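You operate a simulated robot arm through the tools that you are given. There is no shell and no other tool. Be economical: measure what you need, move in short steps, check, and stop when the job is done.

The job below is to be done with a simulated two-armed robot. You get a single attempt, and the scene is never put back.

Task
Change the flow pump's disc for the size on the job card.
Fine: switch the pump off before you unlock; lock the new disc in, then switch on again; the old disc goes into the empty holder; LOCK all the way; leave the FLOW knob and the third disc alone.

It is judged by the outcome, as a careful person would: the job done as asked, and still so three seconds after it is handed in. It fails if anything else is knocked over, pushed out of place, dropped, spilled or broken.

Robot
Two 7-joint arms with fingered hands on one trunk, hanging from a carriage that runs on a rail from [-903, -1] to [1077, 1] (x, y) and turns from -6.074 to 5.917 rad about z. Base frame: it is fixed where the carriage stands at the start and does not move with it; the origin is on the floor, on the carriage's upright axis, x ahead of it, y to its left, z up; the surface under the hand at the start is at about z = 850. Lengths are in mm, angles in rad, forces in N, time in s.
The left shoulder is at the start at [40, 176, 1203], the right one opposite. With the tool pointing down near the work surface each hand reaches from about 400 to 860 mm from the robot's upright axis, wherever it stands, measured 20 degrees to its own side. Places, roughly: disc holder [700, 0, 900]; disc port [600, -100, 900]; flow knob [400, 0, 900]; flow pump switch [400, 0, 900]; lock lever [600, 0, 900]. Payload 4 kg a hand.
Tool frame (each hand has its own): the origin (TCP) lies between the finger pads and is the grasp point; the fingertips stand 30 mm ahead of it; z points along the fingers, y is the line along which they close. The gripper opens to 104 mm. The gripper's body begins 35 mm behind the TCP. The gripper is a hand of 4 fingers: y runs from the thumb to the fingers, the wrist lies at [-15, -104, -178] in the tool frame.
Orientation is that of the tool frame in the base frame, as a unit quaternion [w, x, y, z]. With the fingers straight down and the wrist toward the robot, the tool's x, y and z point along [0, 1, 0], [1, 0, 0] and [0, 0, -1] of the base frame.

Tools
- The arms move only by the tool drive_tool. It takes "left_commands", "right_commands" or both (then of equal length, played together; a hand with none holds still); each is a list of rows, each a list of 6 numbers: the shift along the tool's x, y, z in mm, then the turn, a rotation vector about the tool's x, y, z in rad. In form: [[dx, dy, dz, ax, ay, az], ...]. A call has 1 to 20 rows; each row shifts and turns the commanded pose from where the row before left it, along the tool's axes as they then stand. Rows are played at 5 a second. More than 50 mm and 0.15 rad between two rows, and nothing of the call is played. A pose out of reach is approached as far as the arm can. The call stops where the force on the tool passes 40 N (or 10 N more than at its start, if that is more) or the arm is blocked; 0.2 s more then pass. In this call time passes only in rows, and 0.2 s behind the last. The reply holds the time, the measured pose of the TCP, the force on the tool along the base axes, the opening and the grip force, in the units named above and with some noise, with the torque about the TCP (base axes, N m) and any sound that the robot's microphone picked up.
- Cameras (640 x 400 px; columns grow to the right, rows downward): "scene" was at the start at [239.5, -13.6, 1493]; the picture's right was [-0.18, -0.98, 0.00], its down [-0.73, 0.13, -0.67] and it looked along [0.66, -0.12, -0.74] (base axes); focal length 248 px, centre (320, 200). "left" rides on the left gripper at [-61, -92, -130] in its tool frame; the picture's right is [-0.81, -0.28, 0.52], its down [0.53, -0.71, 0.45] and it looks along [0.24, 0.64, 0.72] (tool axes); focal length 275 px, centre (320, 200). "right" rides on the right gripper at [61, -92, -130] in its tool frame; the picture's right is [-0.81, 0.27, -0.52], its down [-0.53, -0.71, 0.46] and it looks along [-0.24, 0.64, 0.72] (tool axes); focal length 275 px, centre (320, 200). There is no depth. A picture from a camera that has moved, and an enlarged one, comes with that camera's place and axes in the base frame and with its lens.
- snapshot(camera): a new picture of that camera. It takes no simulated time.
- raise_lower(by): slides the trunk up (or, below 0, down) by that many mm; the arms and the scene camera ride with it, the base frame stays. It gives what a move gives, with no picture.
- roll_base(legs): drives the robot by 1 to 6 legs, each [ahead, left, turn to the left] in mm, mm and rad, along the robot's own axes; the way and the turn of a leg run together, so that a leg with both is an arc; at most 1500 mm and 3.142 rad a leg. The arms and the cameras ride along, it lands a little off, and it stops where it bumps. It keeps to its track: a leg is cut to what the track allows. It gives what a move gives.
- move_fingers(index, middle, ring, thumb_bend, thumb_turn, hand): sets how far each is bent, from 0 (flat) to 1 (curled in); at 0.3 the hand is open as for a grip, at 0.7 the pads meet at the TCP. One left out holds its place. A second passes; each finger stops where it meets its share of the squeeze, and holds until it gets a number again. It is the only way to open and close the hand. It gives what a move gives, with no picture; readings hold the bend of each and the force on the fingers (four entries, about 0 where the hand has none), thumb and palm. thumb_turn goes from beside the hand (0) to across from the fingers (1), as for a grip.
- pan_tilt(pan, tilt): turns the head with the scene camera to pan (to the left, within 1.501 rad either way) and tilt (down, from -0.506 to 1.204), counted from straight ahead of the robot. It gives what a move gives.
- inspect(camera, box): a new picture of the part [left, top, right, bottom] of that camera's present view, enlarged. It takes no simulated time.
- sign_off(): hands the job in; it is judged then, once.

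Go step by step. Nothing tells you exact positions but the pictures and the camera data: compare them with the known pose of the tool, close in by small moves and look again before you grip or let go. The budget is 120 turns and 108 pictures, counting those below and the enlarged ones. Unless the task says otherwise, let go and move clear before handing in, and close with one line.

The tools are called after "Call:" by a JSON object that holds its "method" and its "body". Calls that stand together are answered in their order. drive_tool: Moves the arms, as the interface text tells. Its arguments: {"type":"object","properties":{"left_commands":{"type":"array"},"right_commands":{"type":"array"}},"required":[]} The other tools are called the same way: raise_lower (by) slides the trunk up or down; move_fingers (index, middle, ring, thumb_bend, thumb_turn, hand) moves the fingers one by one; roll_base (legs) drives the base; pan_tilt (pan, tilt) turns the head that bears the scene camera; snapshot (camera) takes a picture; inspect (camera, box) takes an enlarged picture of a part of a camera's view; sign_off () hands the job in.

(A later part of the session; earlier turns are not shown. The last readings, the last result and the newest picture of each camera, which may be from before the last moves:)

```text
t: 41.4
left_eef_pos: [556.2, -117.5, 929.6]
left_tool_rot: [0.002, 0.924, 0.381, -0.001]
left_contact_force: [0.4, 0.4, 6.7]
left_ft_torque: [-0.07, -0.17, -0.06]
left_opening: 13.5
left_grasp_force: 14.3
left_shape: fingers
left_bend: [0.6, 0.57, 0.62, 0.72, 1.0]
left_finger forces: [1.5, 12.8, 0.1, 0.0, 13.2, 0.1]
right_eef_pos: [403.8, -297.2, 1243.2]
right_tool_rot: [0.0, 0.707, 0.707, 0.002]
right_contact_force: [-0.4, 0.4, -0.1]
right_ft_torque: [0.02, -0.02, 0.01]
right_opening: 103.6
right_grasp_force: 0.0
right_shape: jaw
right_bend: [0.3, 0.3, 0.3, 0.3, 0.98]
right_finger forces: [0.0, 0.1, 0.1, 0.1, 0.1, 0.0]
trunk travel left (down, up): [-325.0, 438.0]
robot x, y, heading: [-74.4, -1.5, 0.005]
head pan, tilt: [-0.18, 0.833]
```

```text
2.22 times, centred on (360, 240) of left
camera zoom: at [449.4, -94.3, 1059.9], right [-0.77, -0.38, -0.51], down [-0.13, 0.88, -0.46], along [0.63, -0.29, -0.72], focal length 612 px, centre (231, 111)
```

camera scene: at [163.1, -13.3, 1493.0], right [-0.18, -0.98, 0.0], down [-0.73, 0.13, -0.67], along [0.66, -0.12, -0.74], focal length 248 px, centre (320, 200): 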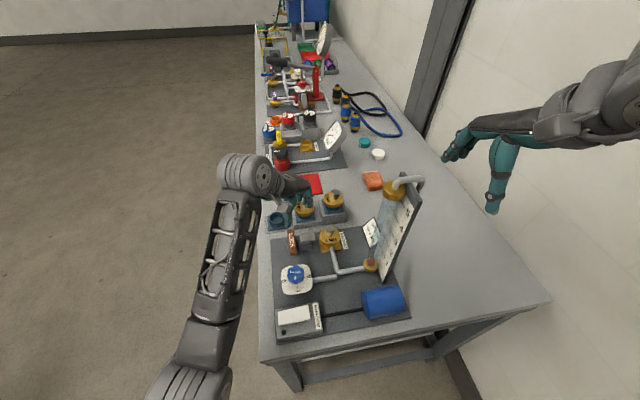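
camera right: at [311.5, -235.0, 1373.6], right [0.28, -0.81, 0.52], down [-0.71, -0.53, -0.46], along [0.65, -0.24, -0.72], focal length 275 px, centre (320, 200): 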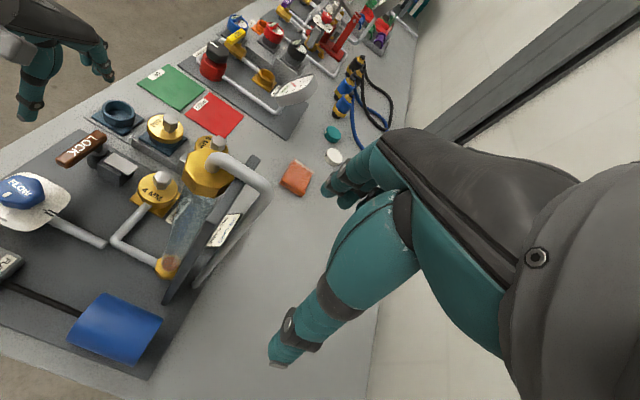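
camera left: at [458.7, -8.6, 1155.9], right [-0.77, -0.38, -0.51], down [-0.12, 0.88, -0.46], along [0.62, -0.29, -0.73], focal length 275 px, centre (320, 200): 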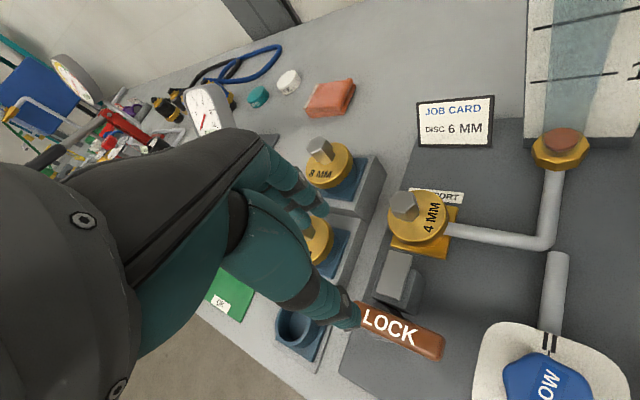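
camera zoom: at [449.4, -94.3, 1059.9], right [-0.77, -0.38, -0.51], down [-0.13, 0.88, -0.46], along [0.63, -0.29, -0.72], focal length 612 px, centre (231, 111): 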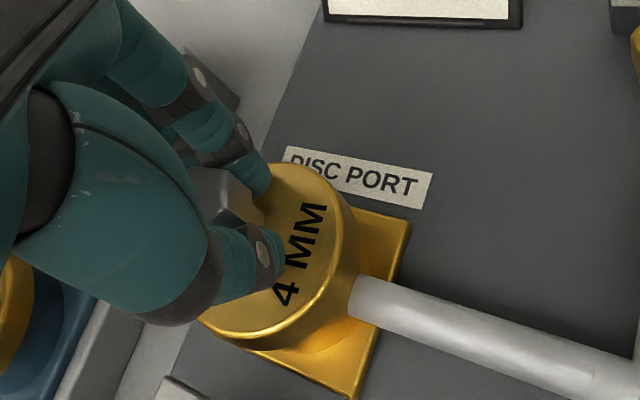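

The grip holds at about 13 N a side. I'll lift slowly and check that the disc comes straight up.

Call:
{"method": "drive_tool", "body": {"left_commands": [[0, 0, -6, 0, 0, 0], [0, 0, -8, 0, 0, 0], [0, 0, -12, 0, 0, 0], [0, 0, -12, 0, 0, 0]]}}

Call:
{"method": "snapshot", "body": {"camera": "left"}}

Call:
{"method": "inspect", "body": {"camera": "right", "box": [60, 80, 260, 230]}}

```text
t: 42.4
left_eef_pos: [556.5, -115.5, 967.7]
left_tool_rot: [0.001, 0.924, 0.381, -0.003]
left_contact_force: [0.5, 0.0, -1.4]
left_ft_torque: [-0.03, 0.03, 0.0]
left_opening: 12.5
left_grasp_force: 12.4
left_shape: fingers
left_bend: [0.59, 0.57, 0.62, 0.73, 1.0]
left_finger forces: [2.6, 11.0, 0.0, 0.1, 12.3, 0.1]
right_eef_pos: [403.0, -298.3, 1242.9]
right_tool_rot: [0.0, 0.707, 0.708, 0.0]
right_contact_force: [1.1, -1.2, 0.2]
right_ft_torque: [0.0, -0.01, -0.02]
right_opening: 104.0
right_grasp_force: 0.0
right_shape: jaw
right_bend: [0.3, 0.3, 0.3, 0.3, 0.98]
right_finger forces: [0.0, 0.0, 0.0, 0.1, 0.0, 0.0]
trunk travel left (down, up): [-325.0, 438.0]
robot x, y, heading: [-74.8, -1.8, 0.001]
head pan, tilt: [-0.18, 0.833]
```

```text
46 pictures are left
camera left: at [449.3, -92.9, 1097.8], right [-0.77, -0.38, -0.51], down [-0.13, 0.88, -0.46], along [0.62, -0.29, -0.73], focal length 275 px, centre (320, 200)
```

left: 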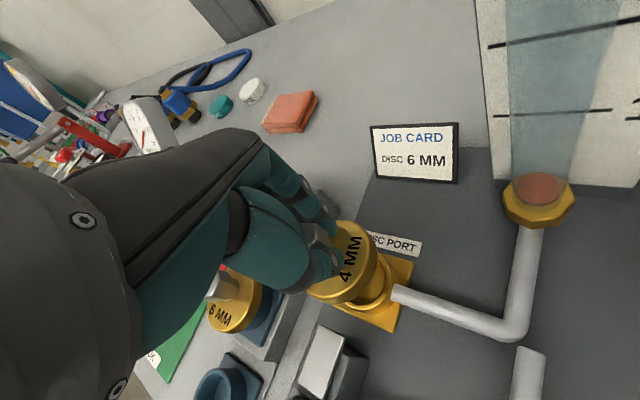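

```text
2.67 times, centred on (160, 155) of right
camera zoom: at [311.5, -234.9, 1373.6], right [0.28, -0.81, 0.52], down [-0.71, -0.53, -0.46], along [0.65, -0.24, -0.72], focal length 734 px, centre (747, 320)
```

zoom: 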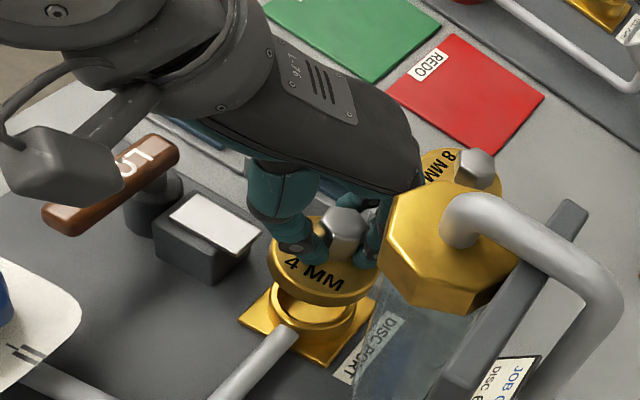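

The disc is out and nearly level, its centre about 7 mm toward the fingers from the TCP. I'll lift well above everything and carry it toward the empty holder.

Call:
{"method": "drive_tool", "body": {"left_commands": [[0, 0, -22, 0, 0, 0], [0, 0, -22, 0, 0, 0], [0, 0, -20, 0, 0, 0], [29.5, -6.4, 0, 0, 0, 0], [29.5, -6.4, 0, 0, 0, 0], [29.5, -6.4, 0, 0, 0, 0], [29.5, -6.4, 0, 0, 0, 0], [29.5, -6.4, 0, 0, 0, 0], [29.3, -6.3, 0, 0, 0, 0]]}}

Call:
{"method": "snapshot", "body": {"camera": "left"}}

Call:
{"method": "inspect", "body": {"camera": "right", "box": [0, 60, 200, 190]}}

Call:
{"method": "inspect", "body": {"camera": "scene", "box": [240, 160, 380, 260]}}

```text
t: 44.4
left_eef_pos: [655.5, 38.3, 1031.6]
left_tool_rot: [0.0, 0.924, 0.382, -0.001]
left_contact_force: [-0.7, 0.0, -1.5]
left_ft_torque: [0.03, 0.01, 0.02]
left_opening: 12.4
left_grasp_force: 12.6
left_shape: fingers
left_bend: [0.59, 0.57, 0.62, 0.73, 1.0]
left_finger forces: [2.6, 10.6, 0.0, 0.1, 11.9, 0.1]
right_eef_pos: [404.1, -296.5, 1243.9]
right_tool_rot: [0.0, 0.707, 0.707, 0.001]
right_contact_force: [0.6, -0.3, 0.3]
right_ft_torque: [-0.01, -0.03, 0.01]
right_opening: 103.7
right_grasp_force: 0.0
right_shape: jaw
right_bend: [0.3, 0.3, 0.3, 0.3, 0.98]
right_finger forces: [0.0, 0.0, 0.0, 0.0, 0.0, 0.0]
trunk travel left (down, up): [-325.0, 438.0]
robot x, y, heading: [-72.7, -1.3, 0.003]
head pan, tilt: [-0.18, 0.833]
```

```text
44 pictures are left
camera left: at [547.6, 60.4, 1161.7], right [-0.77, -0.38, -0.51], down [-0.13, 0.88, -0.46], along [0.62, -0.29, -0.73], focal length 275 px, centre (320, 200)
```

left: 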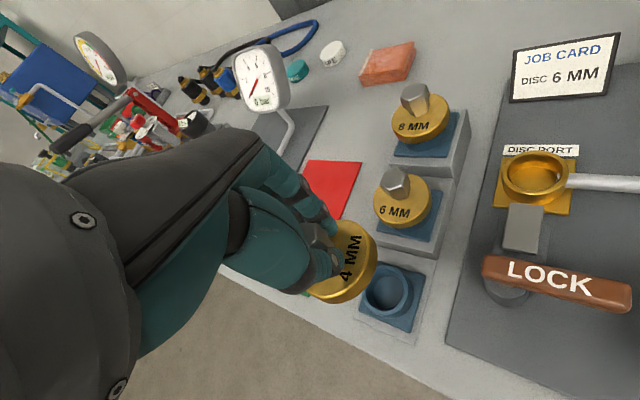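

```text
3.08 times, centred on (100, 125) of right
camera zoom: at [311.7, -234.6, 1373.6], right [0.28, -0.81, 0.52], down [-0.71, -0.53, -0.46], along [0.65, -0.24, -0.72], focal length 847 px, centre (997, 431)
```

zoom: 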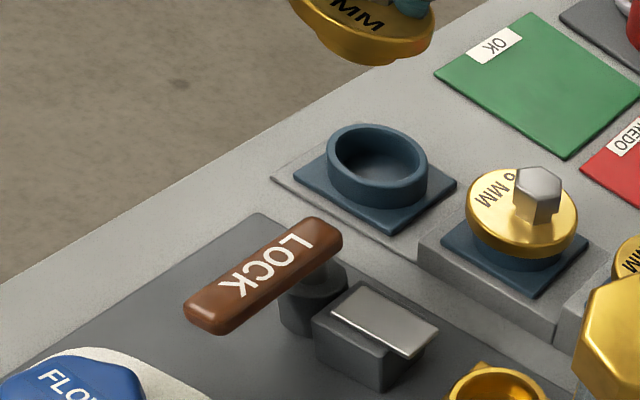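

```text
4.00 times, centred on (310, 210) of scene
camera zoom: at [163.1, -13.1, 1493.0], right [-0.18, -0.98, 0.0], down [-0.73, 0.13, -0.67], along [0.66, -0.12, -0.74], focal length 992 px, centre (360, 160)
```

zoom: 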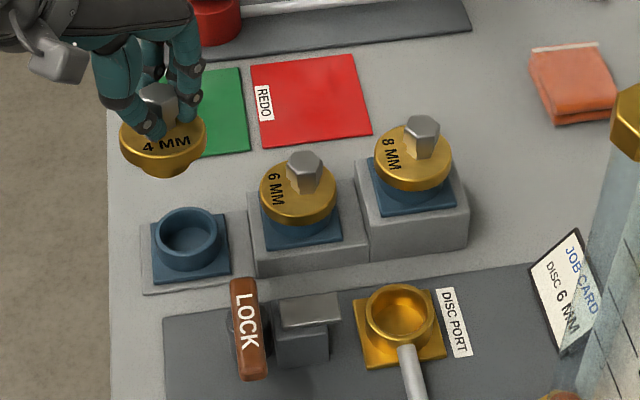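

The cup rim triangulates to about [655,33,886]. I'll zoom in on the held disc to find its centre and tilt.

Call:
{"method": "inspect", "body": {"camera": "right", "box": [60, 20, 200, 150]}}

Call:
{"method": "inspect", "body": {"camera": "left", "box": [270, 180, 450, 350]}}

Call:
{"method": "inspect", "body": {"camera": "scene", "box": [260, 170, 330, 240]}}

```text
3.08 times, centred on (130, 85) of right
camera zoom: at [311.7, -234.6, 1373.6], right [0.28, -0.81, 0.52], down [-0.71, -0.53, -0.46], along [0.65, -0.24, -0.72], focal length 847 px, centre (905, 554)
```

zoom: 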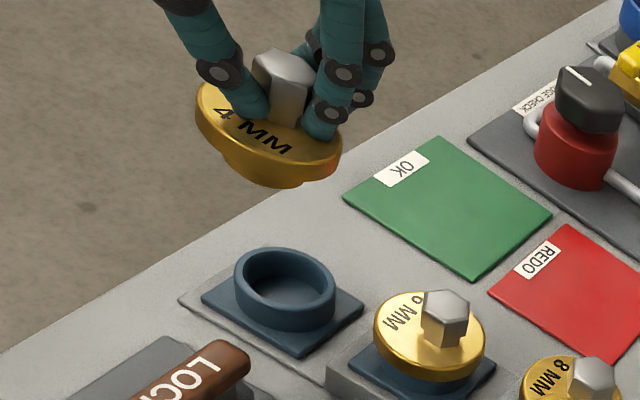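

```text
2.35 times, centred on (360, 265) of left
camera zoom: at [547.6, 60.4, 1161.7], right [-0.77, -0.38, -0.51], down [-0.13, 0.88, -0.46], along [0.62, -0.29, -0.73], focal length 648 px, centre (226, 47)
```

zoom: 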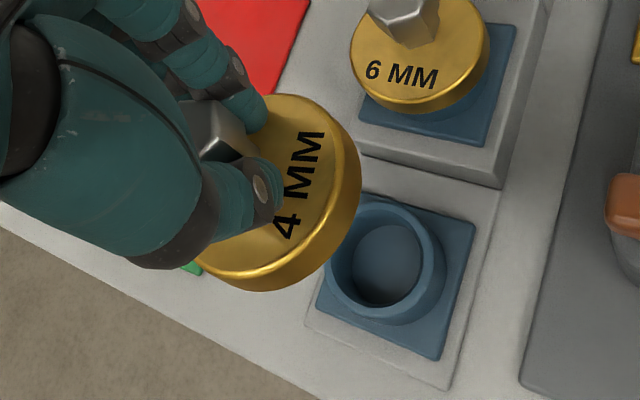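

```text
5.71 times, centred on (295, 205) of scene
camera zoom: at [163.1, -13.1, 1493.0], right [-0.18, -0.98, 0.0], down [-0.73, 0.13, -0.67], along [0.66, -0.12, -0.74], focal length 1417 px, centre (463, 171)
```

zoom: 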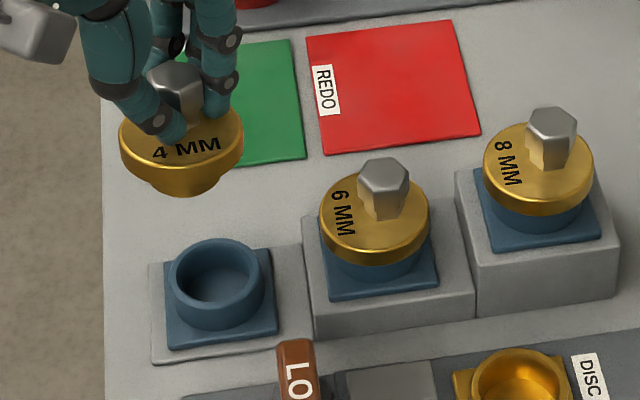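

The disc hangs tilted about 14°, low on the finger side. I'll roll the hand to level it, then measure again.

Call:
{"method": "drive_tool", "body": {"left_commands": [[0, 0, 0, -0.12, 0, 0], [0, 0, 0, -0.12, 0, 0]]}}

Call:
{"method": "inspect", "body": {"camera": "right", "box": [60, 20, 200, 150]}}

Call:
{"method": "inspect", "body": {"camera": "scene", "box": [260, 170, 330, 240]}}

```text
t: 45.0
left_eef_pos: [654.1, 35.5, 1030.5]
left_tool_rot: [0.113, 0.917, 0.38, 0.043]
left_contact_force: [0.1, -0.1, -0.4]
left_ft_torque: [0.0, 0.02, 0.0]
left_opening: 12.2
left_grasp_force: 13.0
left_shape: fingers
left_bend: [0.59, 0.57, 0.62, 0.73, 1.0]
left_finger forces: [2.5, 10.4, 0.0, 0.0, 11.8, 0.0]
right_eef_pos: [402.7, -296.8, 1243.2]
right_tool_rot: [0.0, 0.707, 0.707, 0.0]
right_contact_force: [0.0, 0.7, -0.3]
right_ft_torque: [-0.01, -0.02, 0.01]
right_opening: 103.9
right_grasp_force: 0.1
right_shape: jaw
right_bend: [0.3, 0.3, 0.3, 0.3, 0.98]
right_finger forces: [0.1, 0.0, 0.0, 0.0, 0.0, 0.1]
trunk travel left (down, up): [-325.0, 438.0]
robot x, y, heading: [-78.0, -1.2, 0.002]
head pan, tilt: [-0.18, 0.833]
```

```text
3.08 times, centred on (130, 85) of right
camera zoom: at [311.0, -235.1, 1373.5], right [0.28, -0.81, 0.52], down [-0.71, -0.53, -0.46], along [0.64, -0.24, -0.72], focal length 847 px, centre (905, 554)
```

zoom: 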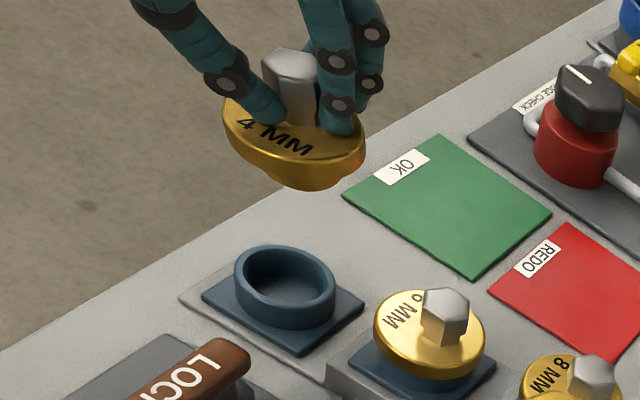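

```text
5.71 times, centred on (295, 205) of scene
camera zoom: at [162.6, -13.5, 1492.9], right [-0.18, -0.98, 0.0], down [-0.73, 0.13, -0.67], along [0.66, -0.12, -0.74], focal length 1417 px, centre (463, 171)
```

zoom: 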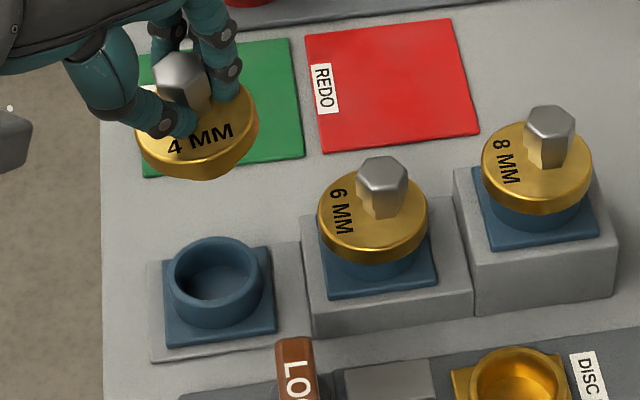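

I'll zoom in harder from the right camera to judge the level.

Call:
{"method": "inspect", "body": {"camera": "right", "box": [100, 30, 160, 70]}}

Call:
{"method": "inspect", "body": {"camera": "left", "box": [270, 180, 450, 350]}}

```text
10.00 times, centred on (130, 50) of right
camera zoom: at [311.0, -235.1, 1373.5], right [0.28, -0.81, 0.52], down [-0.71, -0.53, -0.46], along [0.64, -0.24, -0.72], focal length 2753 px, centre (2220, 1700)
```

zoom: 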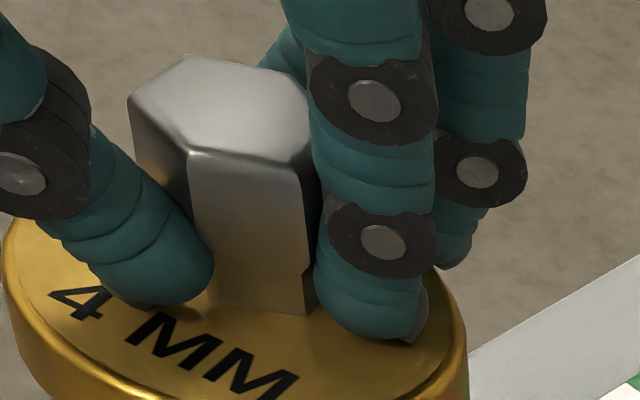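

```text
2.35 times, centred on (360, 265) of left
camera zoom: at [527.1, 78.7, 1135.5], right [-0.68, -0.47, -0.56], down [-0.04, 0.79, -0.62], along [0.73, -0.4, -0.55], focal length 648 px, centre (226, 47)
```

zoom: 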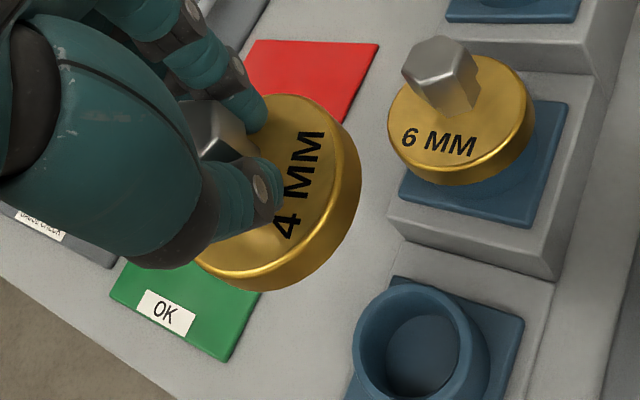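

From knob-edge cues it's a few degrees over-corrected. The knob top is at [657,29,1037] and the cup centre at [657.5,33.6,886], so I'll trim the tilt, shift and lower 60 mm.

Call:
{"method": "drive_tool", "body": {"left_commands": [[0, 0, 0, 0.05, 0, 0], [3.6, -2.9, -0.5, 0, 0, 0], [0, -3.8, 19.6, 0, 0, 0], [0, -3.8, 19.6, 0, 0, 0], [0, -3.8, 19.6, 0, 0, 0]]}}

Call:
{"method": "inspect", "body": {"camera": "right", "box": [80, 50, 160, 130]}}

Call:
{"method": "inspect", "body": {"camera": "scene", "box": [260, 170, 330, 240]}}

```text
t: 46.2
left_eef_pos: [653.3, 42.0, 970.5]
left_tool_rot: [0.089, 0.92, 0.38, 0.033]
left_contact_force: [0.4, 0.2, -2.0]
left_ft_torque: [0.02, -0.01, 0.01]
left_opening: 12.3
left_grasp_force: 12.5
left_shape: fingers
left_bend: [0.59, 0.57, 0.62, 0.73, 1.0]
left_finger forces: [2.5, 10.4, 0.0, 0.0, 12.1, 0.0]
right_eef_pos: [403.7, -297.3, 1242.7]
right_tool_rot: [0.0, 0.708, 0.707, 0.0]
right_contact_force: [-0.6, 0.3, 0.7]
right_ft_torque: [0.01, 0.02, -0.05]
right_opening: 103.5
right_grasp_force: 0.1
right_shape: jaw
right_bend: [0.3, 0.3, 0.3, 0.3, 0.98]
right_finger forces: [0.1, 0.1, 0.0, 0.0, 0.1, 0.0]
trunk travel left (down, up): [-325.0, 438.0]
robot x, y, heading: [-77.3, -2.0, 0.006]
head pan, tilt: [-0.18, 0.833]
```

```text
5.00 times, centred on (120, 90) of right
camera zoom: at [311.2, -235.0, 1373.5], right [0.28, -0.81, 0.52], down [-0.71, -0.53, -0.46], along [0.65, -0.24, -0.72], focal length 1376 px, centre (1320, 750)
```

zoom: 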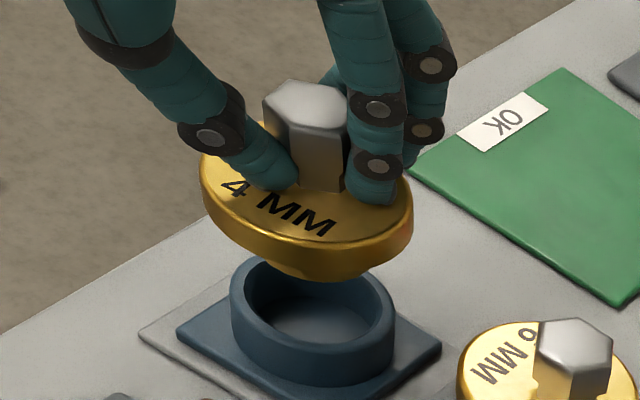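

```text
5.71 times, centred on (295, 205) of scene
camera zoom: at [162.7, -13.5, 1492.9], right [-0.18, -0.98, 0.0], down [-0.73, 0.13, -0.67], along [0.66, -0.12, -0.74], focal length 1417 px, centre (463, 171)
```

zoom: 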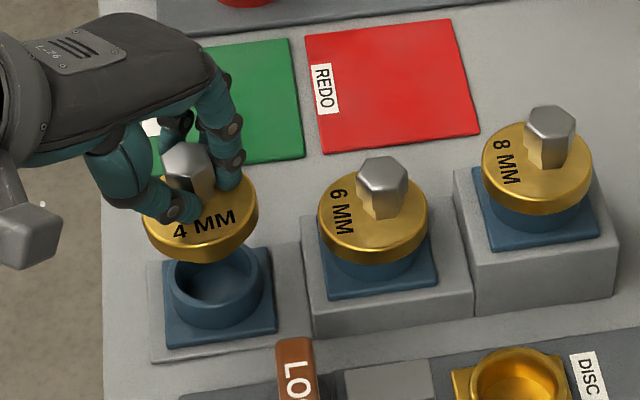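

The knob is at [657,36] against the cup at [657.5,33.6], so I'll trim 2.5 mm and lower toward the rim.

Call:
{"method": "drive_tool", "body": {"left_commands": [[-1.8, 1.7, 0.3, 0, 0, 0], [0, -2.3, 11.8, 0, 0, 0], [0, -2.1, 10.8, 0, 0, 0], [0, -0.8, 3.9, 0, 0, 0]]}}

Call:
{"method": "inspect", "body": {"camera": "right", "box": [80, 50, 160, 130]}}

Call:
{"method": "inspect", "body": {"camera": "scene", "box": [260, 180, 330, 240]}}

```text
t: 47.2
left_eef_pos: [654.5, 38.0, 942.8]
left_tool_rot: [0.088, 0.92, 0.379, 0.033]
left_contact_force: [-0.2, 1.2, -0.3]
left_ft_torque: [-0.01, 0.0, -0.02]
left_opening: 12.3
left_grasp_force: 13.6
left_shape: fingers
left_bend: [0.59, 0.57, 0.62, 0.73, 1.0]
left_finger forces: [2.7, 10.2, 0.0, 0.0, 13.5, 0.0]
right_eef_pos: [404.4, -295.9, 1242.1]
right_tool_rot: [0.0, 0.708, 0.706, 0.001]
right_contact_force: [-0.7, 0.6, -0.6]
right_ft_torque: [0.01, 0.0, -0.02]
right_opening: 103.9
right_grasp_force: 0.0
right_shape: jaw
right_bend: [0.3, 0.3, 0.3, 0.3, 0.98]
right_finger forces: [0.0, 0.0, 0.0, 0.1, 0.1, 0.1]
trunk travel left (down, up): [-325.0, 438.0]
robot x, y, heading: [-74.1, -3.6, 0.003]
head pan, tilt: [-0.18, 0.833]
```

```text
5.00 times, centred on (120, 90) of right
camera zoom: at [311.5, -234.7, 1373.6], right [0.28, -0.81, 0.52], down [-0.71, -0.53, -0.46], along [0.65, -0.24, -0.72], focal length 1376 px, centre (1320, 750)
```

zoom: 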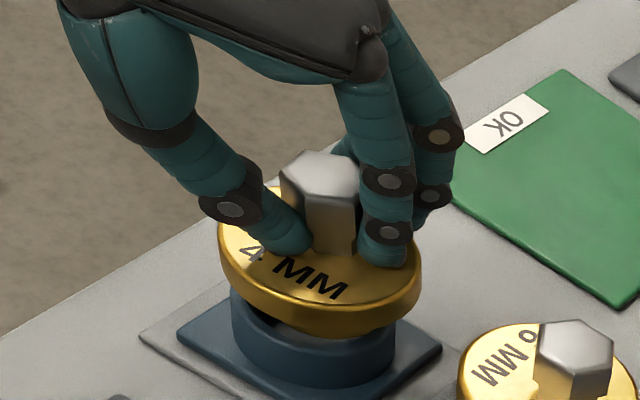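

```text
6.67 times, centred on (295, 210) of scene
camera zoom: at [162.9, -13.2, 1493.0], right [-0.18, -0.98, 0.0], down [-0.73, 0.13, -0.67], along [0.66, -0.12, -0.74], focal length 1653 px, centre (487, 133)
```

zoom: 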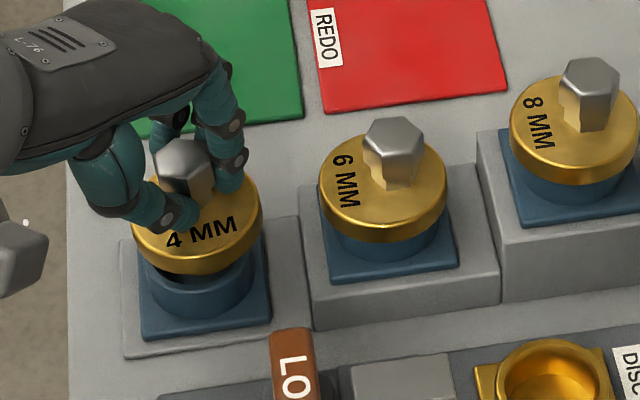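

Both views say the disc sits 2 to 4 mm too far right. I'll shift it back about 2.5 mm and lower until it seats.

Call:
{"method": "drive_tool", "body": {"left_commands": [[1.1, -2.4, -0.5, 0, 0, 0], [0, -0.8, 3.9, 0, 0, 0], [0, -0.6, 2.9, 0, 0, 0]]}}

Call:
{"method": "inspect", "body": {"camera": "right", "box": [80, 50, 160, 130]}}

```text
t: 48.0
left_eef_pos: [652.3, 39.5, 936.6]
left_tool_rot: [0.089, 0.92, 0.38, 0.034]
left_contact_force: [0.8, 0.3, -1.7]
left_ft_torque: [0.07, -0.06, 0.0]
left_opening: 11.8
left_grasp_force: 12.9
left_shape: fingers
left_bend: [0.59, 0.57, 0.62, 0.73, 1.0]
left_finger forces: [2.8, 11.2, 0.1, 0.1, 12.1, 0.1]
right_eef_pos: [403.0, -296.1, 1243.2]
right_tool_rot: [0.0, 0.707, 0.707, 0.0]
right_contact_force: [0.3, 0.5, -0.4]
right_ft_torque: [-0.01, -0.02, 0.0]
right_opening: 103.8
right_grasp_force: 0.0
right_shape: jaw
right_bend: [0.3, 0.3, 0.3, 0.3, 0.98]
right_finger forces: [0.1, 0.0, 0.0, 0.0, 0.0, 0.0]
trunk travel left (down, up): [-325.0, 438.0]
robot x, y, heading: [-76.0, 1.3, 0.002]
head pan, tilt: [-0.18, 0.833]
```

```text
5.00 times, centred on (120, 90) of right
camera zoom: at [311.4, -234.9, 1373.5], right [0.28, -0.81, 0.52], down [-0.71, -0.53, -0.46], along [0.65, -0.24, -0.72], focal length 1376 px, centre (1320, 750)
```

zoom: 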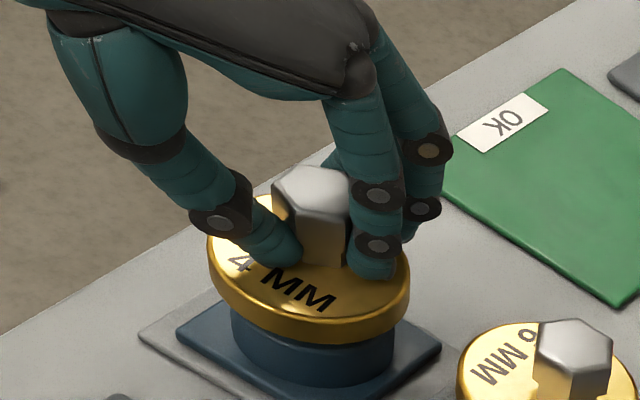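

Alignment looks good now and the plug is entering. I'll lower further until the force shows it seated.

Call:
{"method": "drive_tool", "body": {"left_commands": [[0, -0.6, 2.9, 0, 0, 0], [0, -0.6, 2.9, 0, 0, 0]]}}

Call:
{"method": "inspect", "body": {"camera": "right", "box": [80, 50, 160, 130]}}

```text
t: 48.6
left_eef_pos: [653.6, 39.4, 931.0]
left_tool_rot: [0.088, 0.92, 0.38, 0.034]
left_contact_force: [1.4, 0.0, -1.5]
left_ft_torque: [0.03, -0.05, 0.05]
left_opening: 11.9
left_grasp_force: 12.8
left_shape: fingers
left_bend: [0.59, 0.57, 0.62, 0.73, 1.0]
left_finger forces: [2.5, 11.1, 0.0, 0.0, 12.4, 0.1]
right_eef_pos: [403.8, -297.2, 1242.9]
right_tool_rot: [0.0, 0.707, 0.707, 0.0]
right_contact_force: [0.3, 0.0, 0.7]
right_ft_torque: [0.0, -0.05, 0.0]
right_opening: 103.5
right_grasp_force: 0.1
right_shape: jaw
right_bend: [0.3, 0.3, 0.3, 0.3, 0.98]
right_finger forces: [0.0, 0.0, 0.0, 0.0, 0.0, 0.0]
trunk travel left (down, up): [-325.0, 438.0]
robot x, y, heading: [-77.6, -2.0, 0.001]
head pan, tilt: [-0.18, 0.833]
```

```text
5.00 times, centred on (120, 90) of right
camera zoom: at [311.5, -234.8, 1373.6], right [0.28, -0.81, 0.52], down [-0.71, -0.53, -0.46], along [0.65, -0.24, -0.72], focal length 1376 px, centre (1320, 750)
```

zoom: 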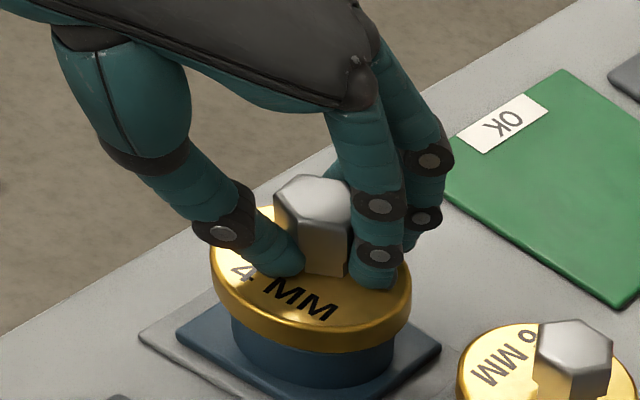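

It is still going down freely. I'll continue in small steps.

Call:
{"method": "drive_tool", "body": {"left_commands": [[0, -0.4, 2, 0, 0, 0], [0, -0.4, 2, 0, 0, 0], [0, -0.4, 2, 0, 0, 0]]}}

```text
t: 49.4
left_eef_pos: [654.3, 39.8, 925.0]
left_tool_rot: [0.09, 0.92, 0.38, 0.035]
left_contact_force: [0.8, -1.0, 0.3]
left_ft_torque: [0.03, -0.07, 0.03]
left_opening: 11.6
left_grasp_force: 13.6
left_shape: fingers
left_bend: [0.59, 0.57, 0.62, 0.74, 1.0]
left_finger forces: [2.8, 11.1, 0.0, 0.0, 13.4, 0.0]
right_eef_pos: [403.4, -296.3, 1242.9]
right_tool_rot: [0.0, 0.707, 0.707, 0.0]
right_contact_force: [-0.6, 0.0, -1.7]
right_ft_torque: [-0.01, 0.0, 0.01]
right_opening: 103.6
right_grasp_force: 0.1
right_shape: jaw
right_bend: [0.3, 0.3, 0.3, 0.3, 0.98]
right_finger forces: [0.0, 0.1, 0.1, 0.2, 0.0, 0.0]
trunk travel left (down, up): [-325.0, 438.0]
robot x, y, heading: [-74.9, -0.1, 0.0]
head pan, tilt: [-0.18, 0.833]
```

Call:
{"method": "drive_tool", "body": {"left_commands": [[0, -0.4, 2, 0, 0, 0], [0, -0.3, 1.5, 0, 0, 0]]}}

Call:
{"method": "inspect", "body": {"camera": "right", "box": [80, 50, 180, 130]}}

```text
t: 50.0
left_eef_pos: [653.6, 40.2, 922.4]
left_tool_rot: [0.091, 0.92, 0.379, 0.035]
left_contact_force: [-1.6, 1.3, 7.3]
left_ft_torque: [0.04, 0.14, -0.03]
left_opening: 11.9
left_grasp_force: 18.7
left_shape: fingers
left_bend: [0.59, 0.57, 0.62, 0.74, 1.0]
left_finger forces: [3.5, 11.7, 0.0, 0.0, 21.2, 0.0]
right_eef_pos: [404.0, -296.3, 1244.1]
right_tool_rot: [0.001, 0.707, 0.707, 0.001]
right_contact_force: [-0.3, 0.0, 0.3]
right_ft_torque: [0.01, 0.01, 0.0]
right_opening: 103.5
right_grasp_force: 0.0
right_shape: jaw
right_bend: [0.3, 0.3, 0.3, 0.3, 0.98]
right_finger forces: [0.1, 0.0, 0.1, 0.0, 0.0, 0.1]
trunk travel left (down, up): [-325.0, 438.0]
robot x, y, heading: [-77.3, 1.0, -0.001]
head pan, tilt: [-0.18, 0.833]
```

```text
5.00 times, centred on (130, 90) of right
camera zoom: at [311.7, -234.7, 1373.8], right [0.28, -0.81, 0.52], down [-0.71, -0.53, -0.46], along [0.65, -0.24, -0.72], focal length 1376 px, centre (1270, 750)
```

zoom: 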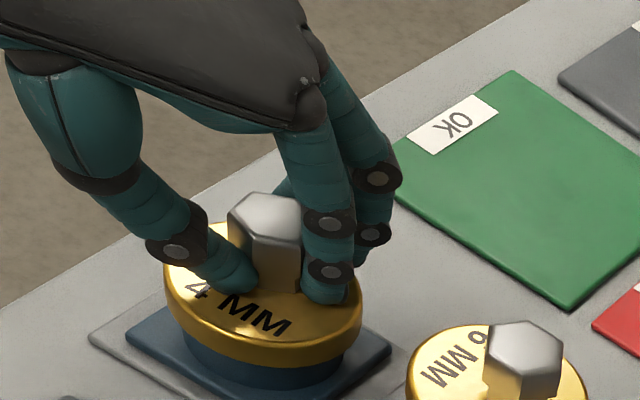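

A 7 N upward reaction shows the disc has seated. I'll open the hand gradually and rise.

Call:
{"method": "move_fingers", "body": {"hand": "left", "index": 0.48, "middle": 0.48, "ring": 0.48, "thumb_bend": 0.5}}

Call:
{"method": "drive_tool", "body": {"left_commands": [[0, 3, -15, 0, 0, 0], [0, 3, -15, 0, 0, 0], [0, 4, -20, 0, 0, 0], [0, 4, -20, 0.095, 0, 0], [0, 0, -10, 0.095, 0, 0]]}}

Call:
{"method": "inspect", "body": {"camera": "right", "box": [60, 50, 200, 150]}}

Call:
{"method": "inspect", "body": {"camera": "scene", "box": [260, 180, 360, 250]}}

```text
t: 51.0
left_eef_pos: [657.4, 38.7, 926.4]
left_tool_rot: [0.092, 0.92, 0.38, 0.038]
left_contact_force: [0.6, -4.3, 26.6]
left_ft_torque: [-0.18, 0.28, 0.02]
left_opening: 32.2
left_grasp_force: 13.1
left_shape: fingers
left_bend: [0.48, 0.48, 0.48, 0.66, 0.99]
left_finger forces: [0.1, 0.1, 0.0, 0.0, 27.2, 0.0]
right_eef_pos: [405.8, -297.2, 1243.7]
right_tool_rot: [0.0, 0.707, 0.707, 0.001]
right_contact_force: [-0.1, -0.5, 0.1]
right_ft_torque: [0.0, 0.02, 0.02]
right_opening: 103.6
right_grasp_force: 0.0
right_shape: jaw
right_bend: [0.3, 0.3, 0.3, 0.3, 0.98]
right_finger forces: [0.0, 0.0, 0.0, 0.1, 0.1, 0.0]
trunk travel left (down, up): [-325.0, 438.0]
robot x, y, heading: [-76.2, 3.6, 0.0]
head pan, tilt: [-0.18, 0.833]
```

```text
t: 52.2
left_eef_pos: [653.2, 40.7, 1004.4]
left_tool_rot: [0.002, 0.925, 0.381, -0.004]
left_contact_force: [-0.9, 0.6, -0.2]
left_ft_torque: [-0.01, 0.02, 0.0]
left_opening: 54.1
left_grasp_force: 0.1
left_shape: fingers
left_bend: [0.48, 0.48, 0.48, 0.5, 1.0]
left_finger forces: [0.0, 0.0, 0.1, 0.0, 0.1, 0.0]
right_eef_pos: [404.3, -296.5, 1243.6]
right_tool_rot: [0.0, 0.707, 0.707, 0.001]
right_contact_force: [-0.4, -0.4, -0.2]
right_ft_torque: [0.01, -0.02, 0.02]
right_opening: 103.7
right_grasp_force: 0.1
right_shape: jaw
right_bend: [0.3, 0.3, 0.3, 0.3, 0.98]
right_finger forces: [0.0, 0.1, 0.0, 0.0, 0.0, 0.0]
trunk travel left (down, up): [-325.0, 438.0]
robot x, y, heading: [-79.4, -0.9, -0.001]
head pan, tilt: [-0.18, 0.833]
```

```text
4.00 times, centred on (130, 100) of right
camera zoom: at [311.7, -234.9, 1373.6], right [0.28, -0.81, 0.52], down [-0.71, -0.53, -0.46], along [0.65, -0.24, -0.72], focal length 1101 px, centre (1080, 600)
```

zoom: 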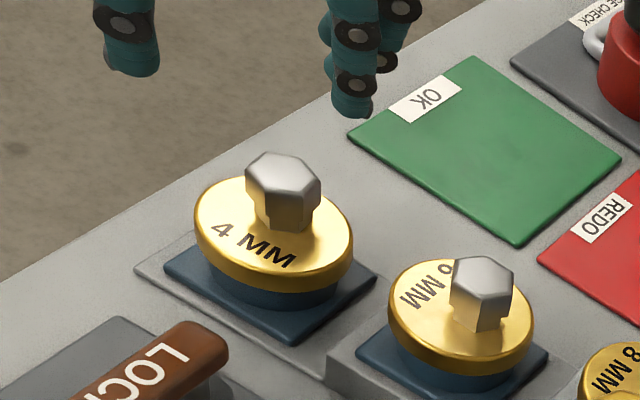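

```text
5.71 times, centred on (310, 215) of scene
camera zoom: at [163.1, -13.4, 1493.0], right [-0.18, -0.98, 0.0], down [-0.73, 0.13, -0.67], along [0.66, -0.12, -0.74], focal length 1417 px, centre (377, 114)
```

zoom: 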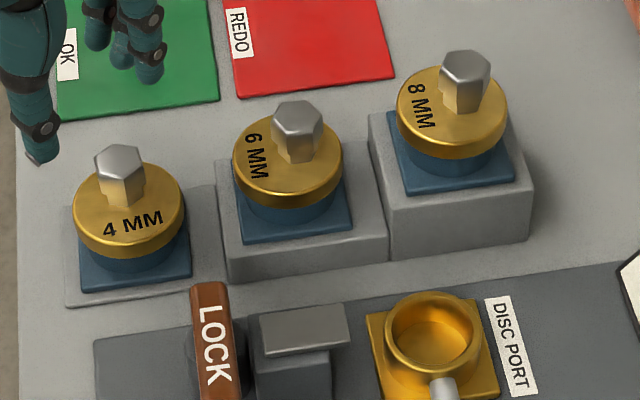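

The 4 MM disc is seated squarely in the empty holder. The 6 MM knob is about [659,-61,949], so I'll move above it and check alignment.

Call:
{"method": "drive_tool", "body": {"left_commands": [[-22.5, 25.1, -3, 0, 0, 0], [-22.5, 25.1, -3, 0, 0, 0], [-22.5, 25.1, 0, 0, 0, 0]]}}

Call:
{"method": "inspect", "body": {"camera": "right", "box": [70, 50, 230, 230]}}

Call:
{"method": "inspect", "body": {"camera": "left", "box": [240, 150, 480, 330]}}

```text
t: 53.0
left_eef_pos: [658.2, -60.0, 1008.8]
left_tool_rot: [0.002, 0.924, 0.382, -0.002]
left_contact_force: [-0.1, -1.4, -1.0]
left_ft_torque: [0.02, 0.01, -0.01]
left_opening: 54.1
left_grasp_force: 0.1
left_shape: fingers
left_bend: [0.48, 0.48, 0.48, 0.5, 1.0]
left_finger forces: [0.0, 0.0, 0.0, 0.0, 0.0, 0.0]
right_eef_pos: [402.7, -297.6, 1244.3]
right_tool_rot: [-0.001, 0.707, 0.707, 0.001]
right_contact_force: [0.3, 0.8, 0.2]
right_ft_torque: [0.01, 0.01, -0.03]
right_opening: 103.6
right_grasp_force: 0.0
right_shape: jaw
right_bend: [0.3, 0.3, 0.3, 0.3, 0.98]
right_finger forces: [0.1, 0.0, 0.0, 0.0, 0.0, 0.0]
trunk travel left (down, up): [-325.0, 438.0]
robot x, y, heading: [-76.4, 3.3, 0.004]
head pan, tilt: [-0.18, 0.833]
```

```text
2.22 times, centred on (150, 140) of right
camera zoom: at [311.6, -235.5, 1373.8], right [0.27, -0.81, 0.52], down [-0.71, -0.53, -0.46], along [0.65, -0.24, -0.72], focal length 612 px, centre (698, 333)
```

zoom: 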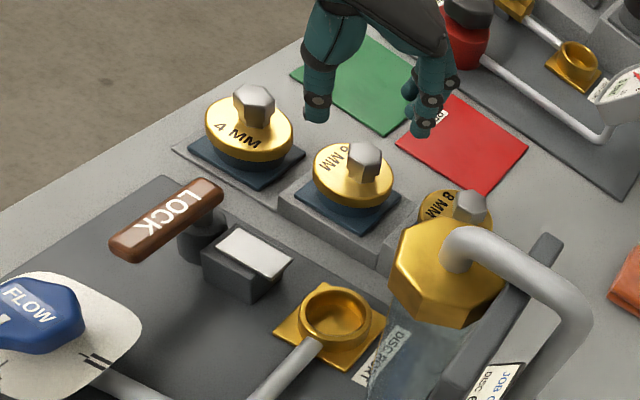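

```text
2.22 times, centred on (360, 240) of left
camera zoom: at [551.4, -37.9, 1139.4], right [-0.77, -0.38, -0.51], down [-0.13, 0.88, -0.46], along [0.63, -0.29, -0.72], focal length 612 px, centre (231, 111)
```

zoom: 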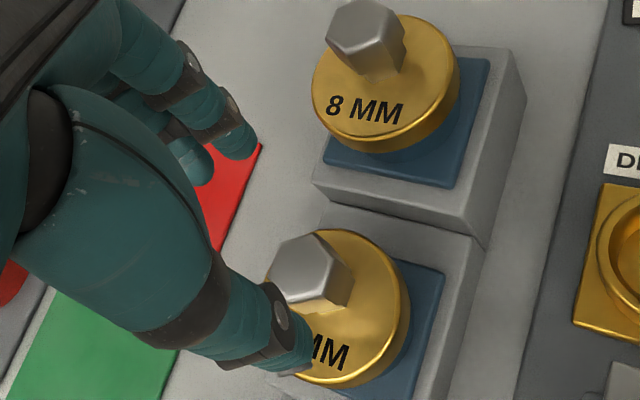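

The knob is centred between thumb and fingers in both views. I'll lower to a slightly higher grip height than last time.

Call:
{"method": "drive_tool", "body": {"left_commands": [[-1, 0, 15, 0, 0, 0], [0, 0, 15, 0, 0, 0], [0, 0, 15, 0, 0, 0], [0, 0, 7, 0, 0, 0]]}}

Call:
{"method": "inspect", "body": {"camera": "right", "box": [100, 70, 180, 150]}}

```text
t: 54.0
left_eef_pos: [657.6, -63.3, 957.4]
left_tool_rot: [0.001, 0.925, 0.381, -0.002]
left_contact_force: [0.2, -0.8, 0.3]
left_ft_torque: [0.02, 0.0, 0.02]
left_opening: 54.4
left_grasp_force: 0.0
left_shape: fingers
left_bend: [0.48, 0.48, 0.48, 0.5, 1.0]
left_finger forces: [0.0, 0.1, 0.1, 0.0, 0.1, 0.0]
right_eef_pos: [404.5, -296.3, 1243.5]
right_tool_rot: [0.001, 0.707, 0.707, 0.0]
right_contact_force: [0.7, 0.4, 0.0]
right_ft_torque: [-0.01, 0.04, -0.01]
right_opening: 103.6
right_grasp_force: 0.0
right_shape: jaw
right_bend: [0.3, 0.3, 0.3, 0.3, 0.98]
right_finger forces: [0.0, 0.0, 0.1, 0.0, 0.0, 0.0]
trunk travel left (down, up): [-325.0, 438.0]
robot x, y, heading: [-74.8, -3.6, -0.0]
head pan, tilt: [-0.18, 0.833]
```

```text
5.00 times, centred on (140, 110) of right
camera zoom: at [311.4, -234.9, 1373.6], right [0.28, -0.81, 0.52], down [-0.71, -0.53, -0.46], along [0.65, -0.24, -0.72], focal length 1376 px, centre (1220, 650)
```

zoom: 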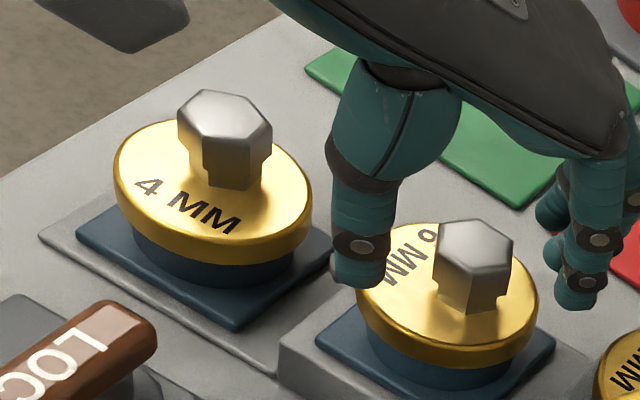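

The knob sits centrally between thumb and fingers. I'll bring the thumb in first, then close the fingers onto it.

Call:
{"method": "move_fingers", "body": {"hand": "left", "thumb_bend": 0.59, "middle": 0.55, "index": 0.55, "ring": 0.55}}

Call:
{"method": "move_fingers", "body": {"hand": "left", "middle": 0.72, "index": 0.62, "ring": 0.62}}

Call:
{"method": "inspect", "body": {"camera": "right", "box": [100, 70, 180, 150]}}

```text
t: 55.0
left_eef_pos: [656.3, -63.3, 957.6]
left_tool_rot: [0.002, 0.924, 0.381, -0.002]
left_contact_force: [-0.3, 0.4, 0.1]
left_ft_torque: [0.03, 0.03, -0.02]
left_opening: 34.4
left_grasp_force: 0.2
left_shape: fingers
left_bend: [0.55, 0.55, 0.55, 0.59, 1.0]
left_finger forces: [0.0, 0.1, 0.1, 0.0, 0.0, 0.1]
right_eef_pos: [402.8, -296.5, 1242.6]
right_tool_rot: [0.0, 0.708, 0.707, 0.0]
right_contact_force: [-0.4, 0.2, 1.4]
right_ft_torque: [0.01, 0.0, -0.02]
right_opening: 103.7
right_grasp_force: 0.1
right_shape: jaw
right_bend: [0.3, 0.3, 0.3, 0.3, 0.98]
right_finger forces: [0.0, 0.0, 0.0, 0.1, 0.0, 0.0]
trunk travel left (down, up): [-325.0, 438.0]
robot x, y, heading: [-76.5, -1.0, 0.006]
head pan, tilt: [-0.18, 0.833]
```

```text
t: 56.0
left_eef_pos: [658.8, -63.4, 958.6]
left_tool_rot: [0.002, 0.925, 0.381, -0.002]
left_contact_force: [3.0, -2.4, 2.5]
left_ft_torque: [-0.06, -0.11, 0.0]
left_opening: 26.1
left_grasp_force: 3.7
left_shape: fingers
left_bend: [0.62, 0.66, 0.62, 0.58, 1.0]
left_finger forces: [0.0, 5.7, 0.1, 0.0, 1.2, 0.1]
right_eef_pos: [404.0, -297.0, 1243.0]
right_tool_rot: [0.001, 0.707, 0.707, 0.001]
right_contact_force: [0.3, 1.3, 0.4]
right_ft_torque: [0.01, -0.03, 0.01]
right_opening: 103.5
right_grasp_force: 0.0
right_shape: jaw
right_bend: [0.3, 0.3, 0.3, 0.3, 0.98]
right_finger forces: [0.1, 0.1, 0.0, 0.0, 0.1, 0.1]
trunk travel left (down, up): [-325.0, 438.0]
robot x, y, heading: [-78.0, 0.5, 0.004]
head pan, tilt: [-0.18, 0.833]
```

```text
5.00 times, centred on (140, 110) of right
camera zoom: at [312.1, -235.4, 1374.0], right [0.27, -0.81, 0.52], down [-0.71, -0.53, -0.46], along [0.65, -0.24, -0.72], focal length 1376 px, centre (1220, 650)
```

zoom: 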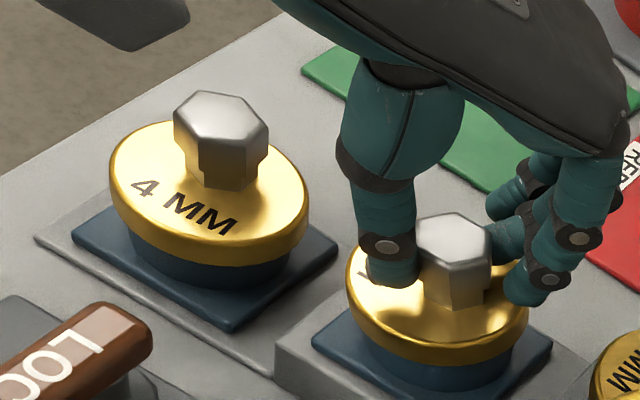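

The grip is symmetric and the disc level. I'll firm it up a little with the thumb and lift slowly.

Call:
{"method": "move_fingers", "body": {"hand": "left", "thumb_bend": 0.68, "middle": 0.75}}

Call:
{"method": "drive_tool", "body": {"left_commands": [[0, 0, -6, 0, 0, 0], [0, 0, -8, 0, 0, 0], [0, 0, -12, 0, 0, 0]]}}

Call:
{"method": "inspect", "body": {"camera": "right", "box": [100, 60, 180, 140]}}

```text
t: 57.0
left_eef_pos: [657.5, -62.8, 957.2]
left_tool_rot: [0.001, 0.925, 0.381, -0.001]
left_contact_force: [1.1, 0.2, 2.0]
left_ft_torque: [-0.03, -0.04, -0.03]
left_opening: 24.0
left_grasp_force: 8.9
left_shape: fingers
left_bend: [0.62, 0.64, 0.62, 0.62, 1.0]
left_finger forces: [0.1, 9.4, 0.1, 0.1, 7.2, 0.0]
right_eef_pos: [403.3, -297.0, 1242.8]
right_tool_rot: [0.0, 0.707, 0.707, 0.0]
right_contact_force: [0.3, -0.5, 1.2]
right_ft_torque: [-0.03, 0.0, -0.03]
right_opening: 103.7
right_grasp_force: 0.1
right_shape: jaw
right_bend: [0.3, 0.3, 0.3, 0.3, 0.98]
right_finger forces: [0.0, 0.0, 0.1, 0.1, 0.0, 0.1]
trunk travel left (down, up): [-325.0, 438.0]
robot x, y, heading: [-75.1, 2.2, 0.002]
head pan, tilt: [-0.18, 0.833]
```

```text
t: 57.8
left_eef_pos: [656.6, -60.6, 982.1]
left_tool_rot: [0.003, 0.924, 0.381, -0.002]
left_contact_force: [-0.1, 0.4, -1.0]
left_ft_torque: [-0.03, -0.01, -0.05]
left_opening: 24.4
left_grasp_force: 7.9
left_shape: fingers
left_bend: [0.62, 0.64, 0.62, 0.61, 1.0]
left_finger forces: [0.0, 7.8, 0.1, 0.0, 8.0, 0.0]
right_eef_pos: [403.6, -297.3, 1242.2]
right_tool_rot: [0.0, 0.707, 0.707, 0.0]
right_contact_force: [-0.4, -0.7, -1.6]
right_ft_torque: [-0.01, -0.01, 0.01]
right_opening: 103.5
right_grasp_force: 0.1
right_shape: jaw
right_bend: [0.3, 0.3, 0.3, 0.3, 0.98]
right_finger forces: [0.0, 0.0, 0.0, 0.0, 0.0, 0.1]
trunk travel left (down, up): [-325.0, 438.0]
robot x, y, heading: [-74.0, 0.6, 0.004]
head pan, tilt: [-0.18, 0.833]
```

```text
5.00 times, centred on (140, 100) of right
camera zoom: at [311.5, -234.9, 1373.6], right [0.28, -0.81, 0.52], down [-0.71, -0.53, -0.46], along [0.65, -0.24, -0.72], focal length 1376 px, centre (1220, 700)
```

zoom: 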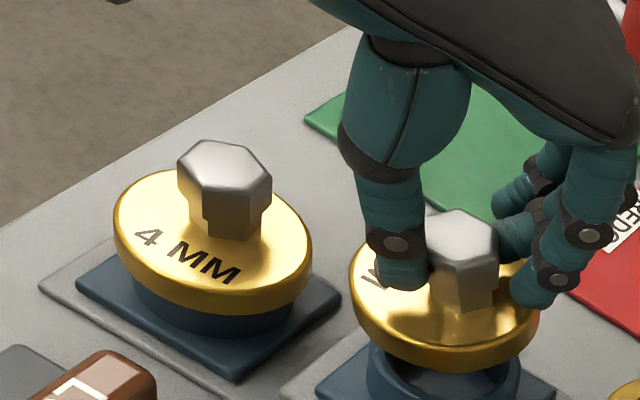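

The 6 MM disc came up level. I'll lift further and carry it over to the port at about [562,-115].

Call:
{"method": "drive_tool", "body": {"left_commands": [[0, 0, -12, 0, 0, 0], [0, 0, -12, 0, 0, 0], [-17.6, -4.7, 0, 0, 0, 0], [-17.6, -4.7, 0, 0, 0, 0], [-17.6, -4.7, 0, 0, 0, 0], [-17.6, -4.7, 0, 0, 0, 0], [-17.6, -4.7, 0, 0, 0, 0], [-17.6, -4.5, 0, 0, 0, 0]]}}

Call:
{"method": "inspect", "body": {"camera": "right", "box": [100, 80, 240, 220]}}

Call:
{"method": "inspect", "body": {"camera": "left", "box": [260, 180, 480, 350]}}

```text
t: 59.6
left_eef_pos: [561.7, -114.3, 1005.4]
left_tool_rot: [0.001, 0.924, 0.381, -0.004]
left_contact_force: [-0.2, -0.1, -1.7]
left_ft_torque: [-0.02, -0.02, 0.03]
left_opening: 24.3
left_grasp_force: 8.1
left_shape: fingers
left_bend: [0.62, 0.64, 0.62, 0.62, 1.0]
left_finger forces: [0.0, 7.6, 0.0, 0.0, 7.9, 0.0]
right_eef_pos: [402.4, -296.0, 1241.5]
right_tool_rot: [0.0, 0.707, 0.707, 0.0]
right_contact_force: [1.4, -0.8, -0.2]
right_ft_torque: [-0.03, -0.01, 0.04]
right_opening: 103.6
right_grasp_force: 0.0
right_shape: jaw
right_bend: [0.3, 0.3, 0.3, 0.3, 0.98]
right_finger forces: [0.1, 0.0, 0.0, 0.0, 0.0, 0.0]
trunk travel left (down, up): [-325.0, 438.0]
robot x, y, heading: [-74.5, -3.3, 0.004]
head pan, tilt: [-0.18, 0.833]
```

```text
2.86 times, centred on (170, 150) of right
camera zoom: at [311.1, -235.1, 1373.5], right [0.28, -0.81, 0.52], down [-0.71, -0.53, -0.46], along [0.65, -0.24, -0.72], focal length 786 px, centre (749, 343)
```

zoom: 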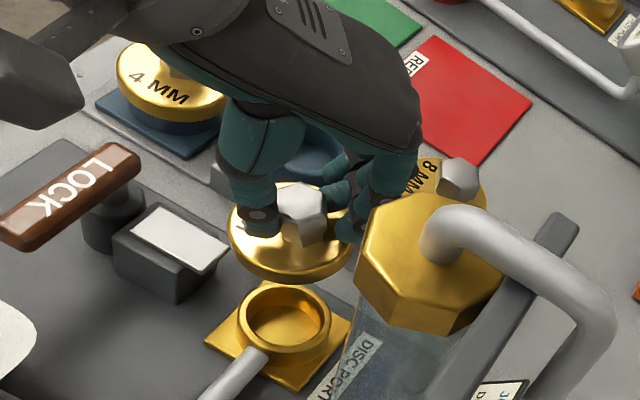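

```text
2.35 times, centred on (370, 265) of left
camera zoom: at [455.3, -92.4, 1136.4], right [-0.77, -0.38, -0.51], down [-0.13, 0.88, -0.46], along [0.62, -0.29, -0.73], focal length 648 px, centre (202, 47)
```

zoom: 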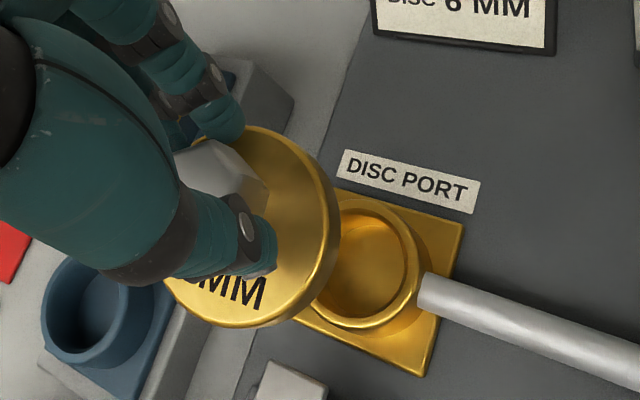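

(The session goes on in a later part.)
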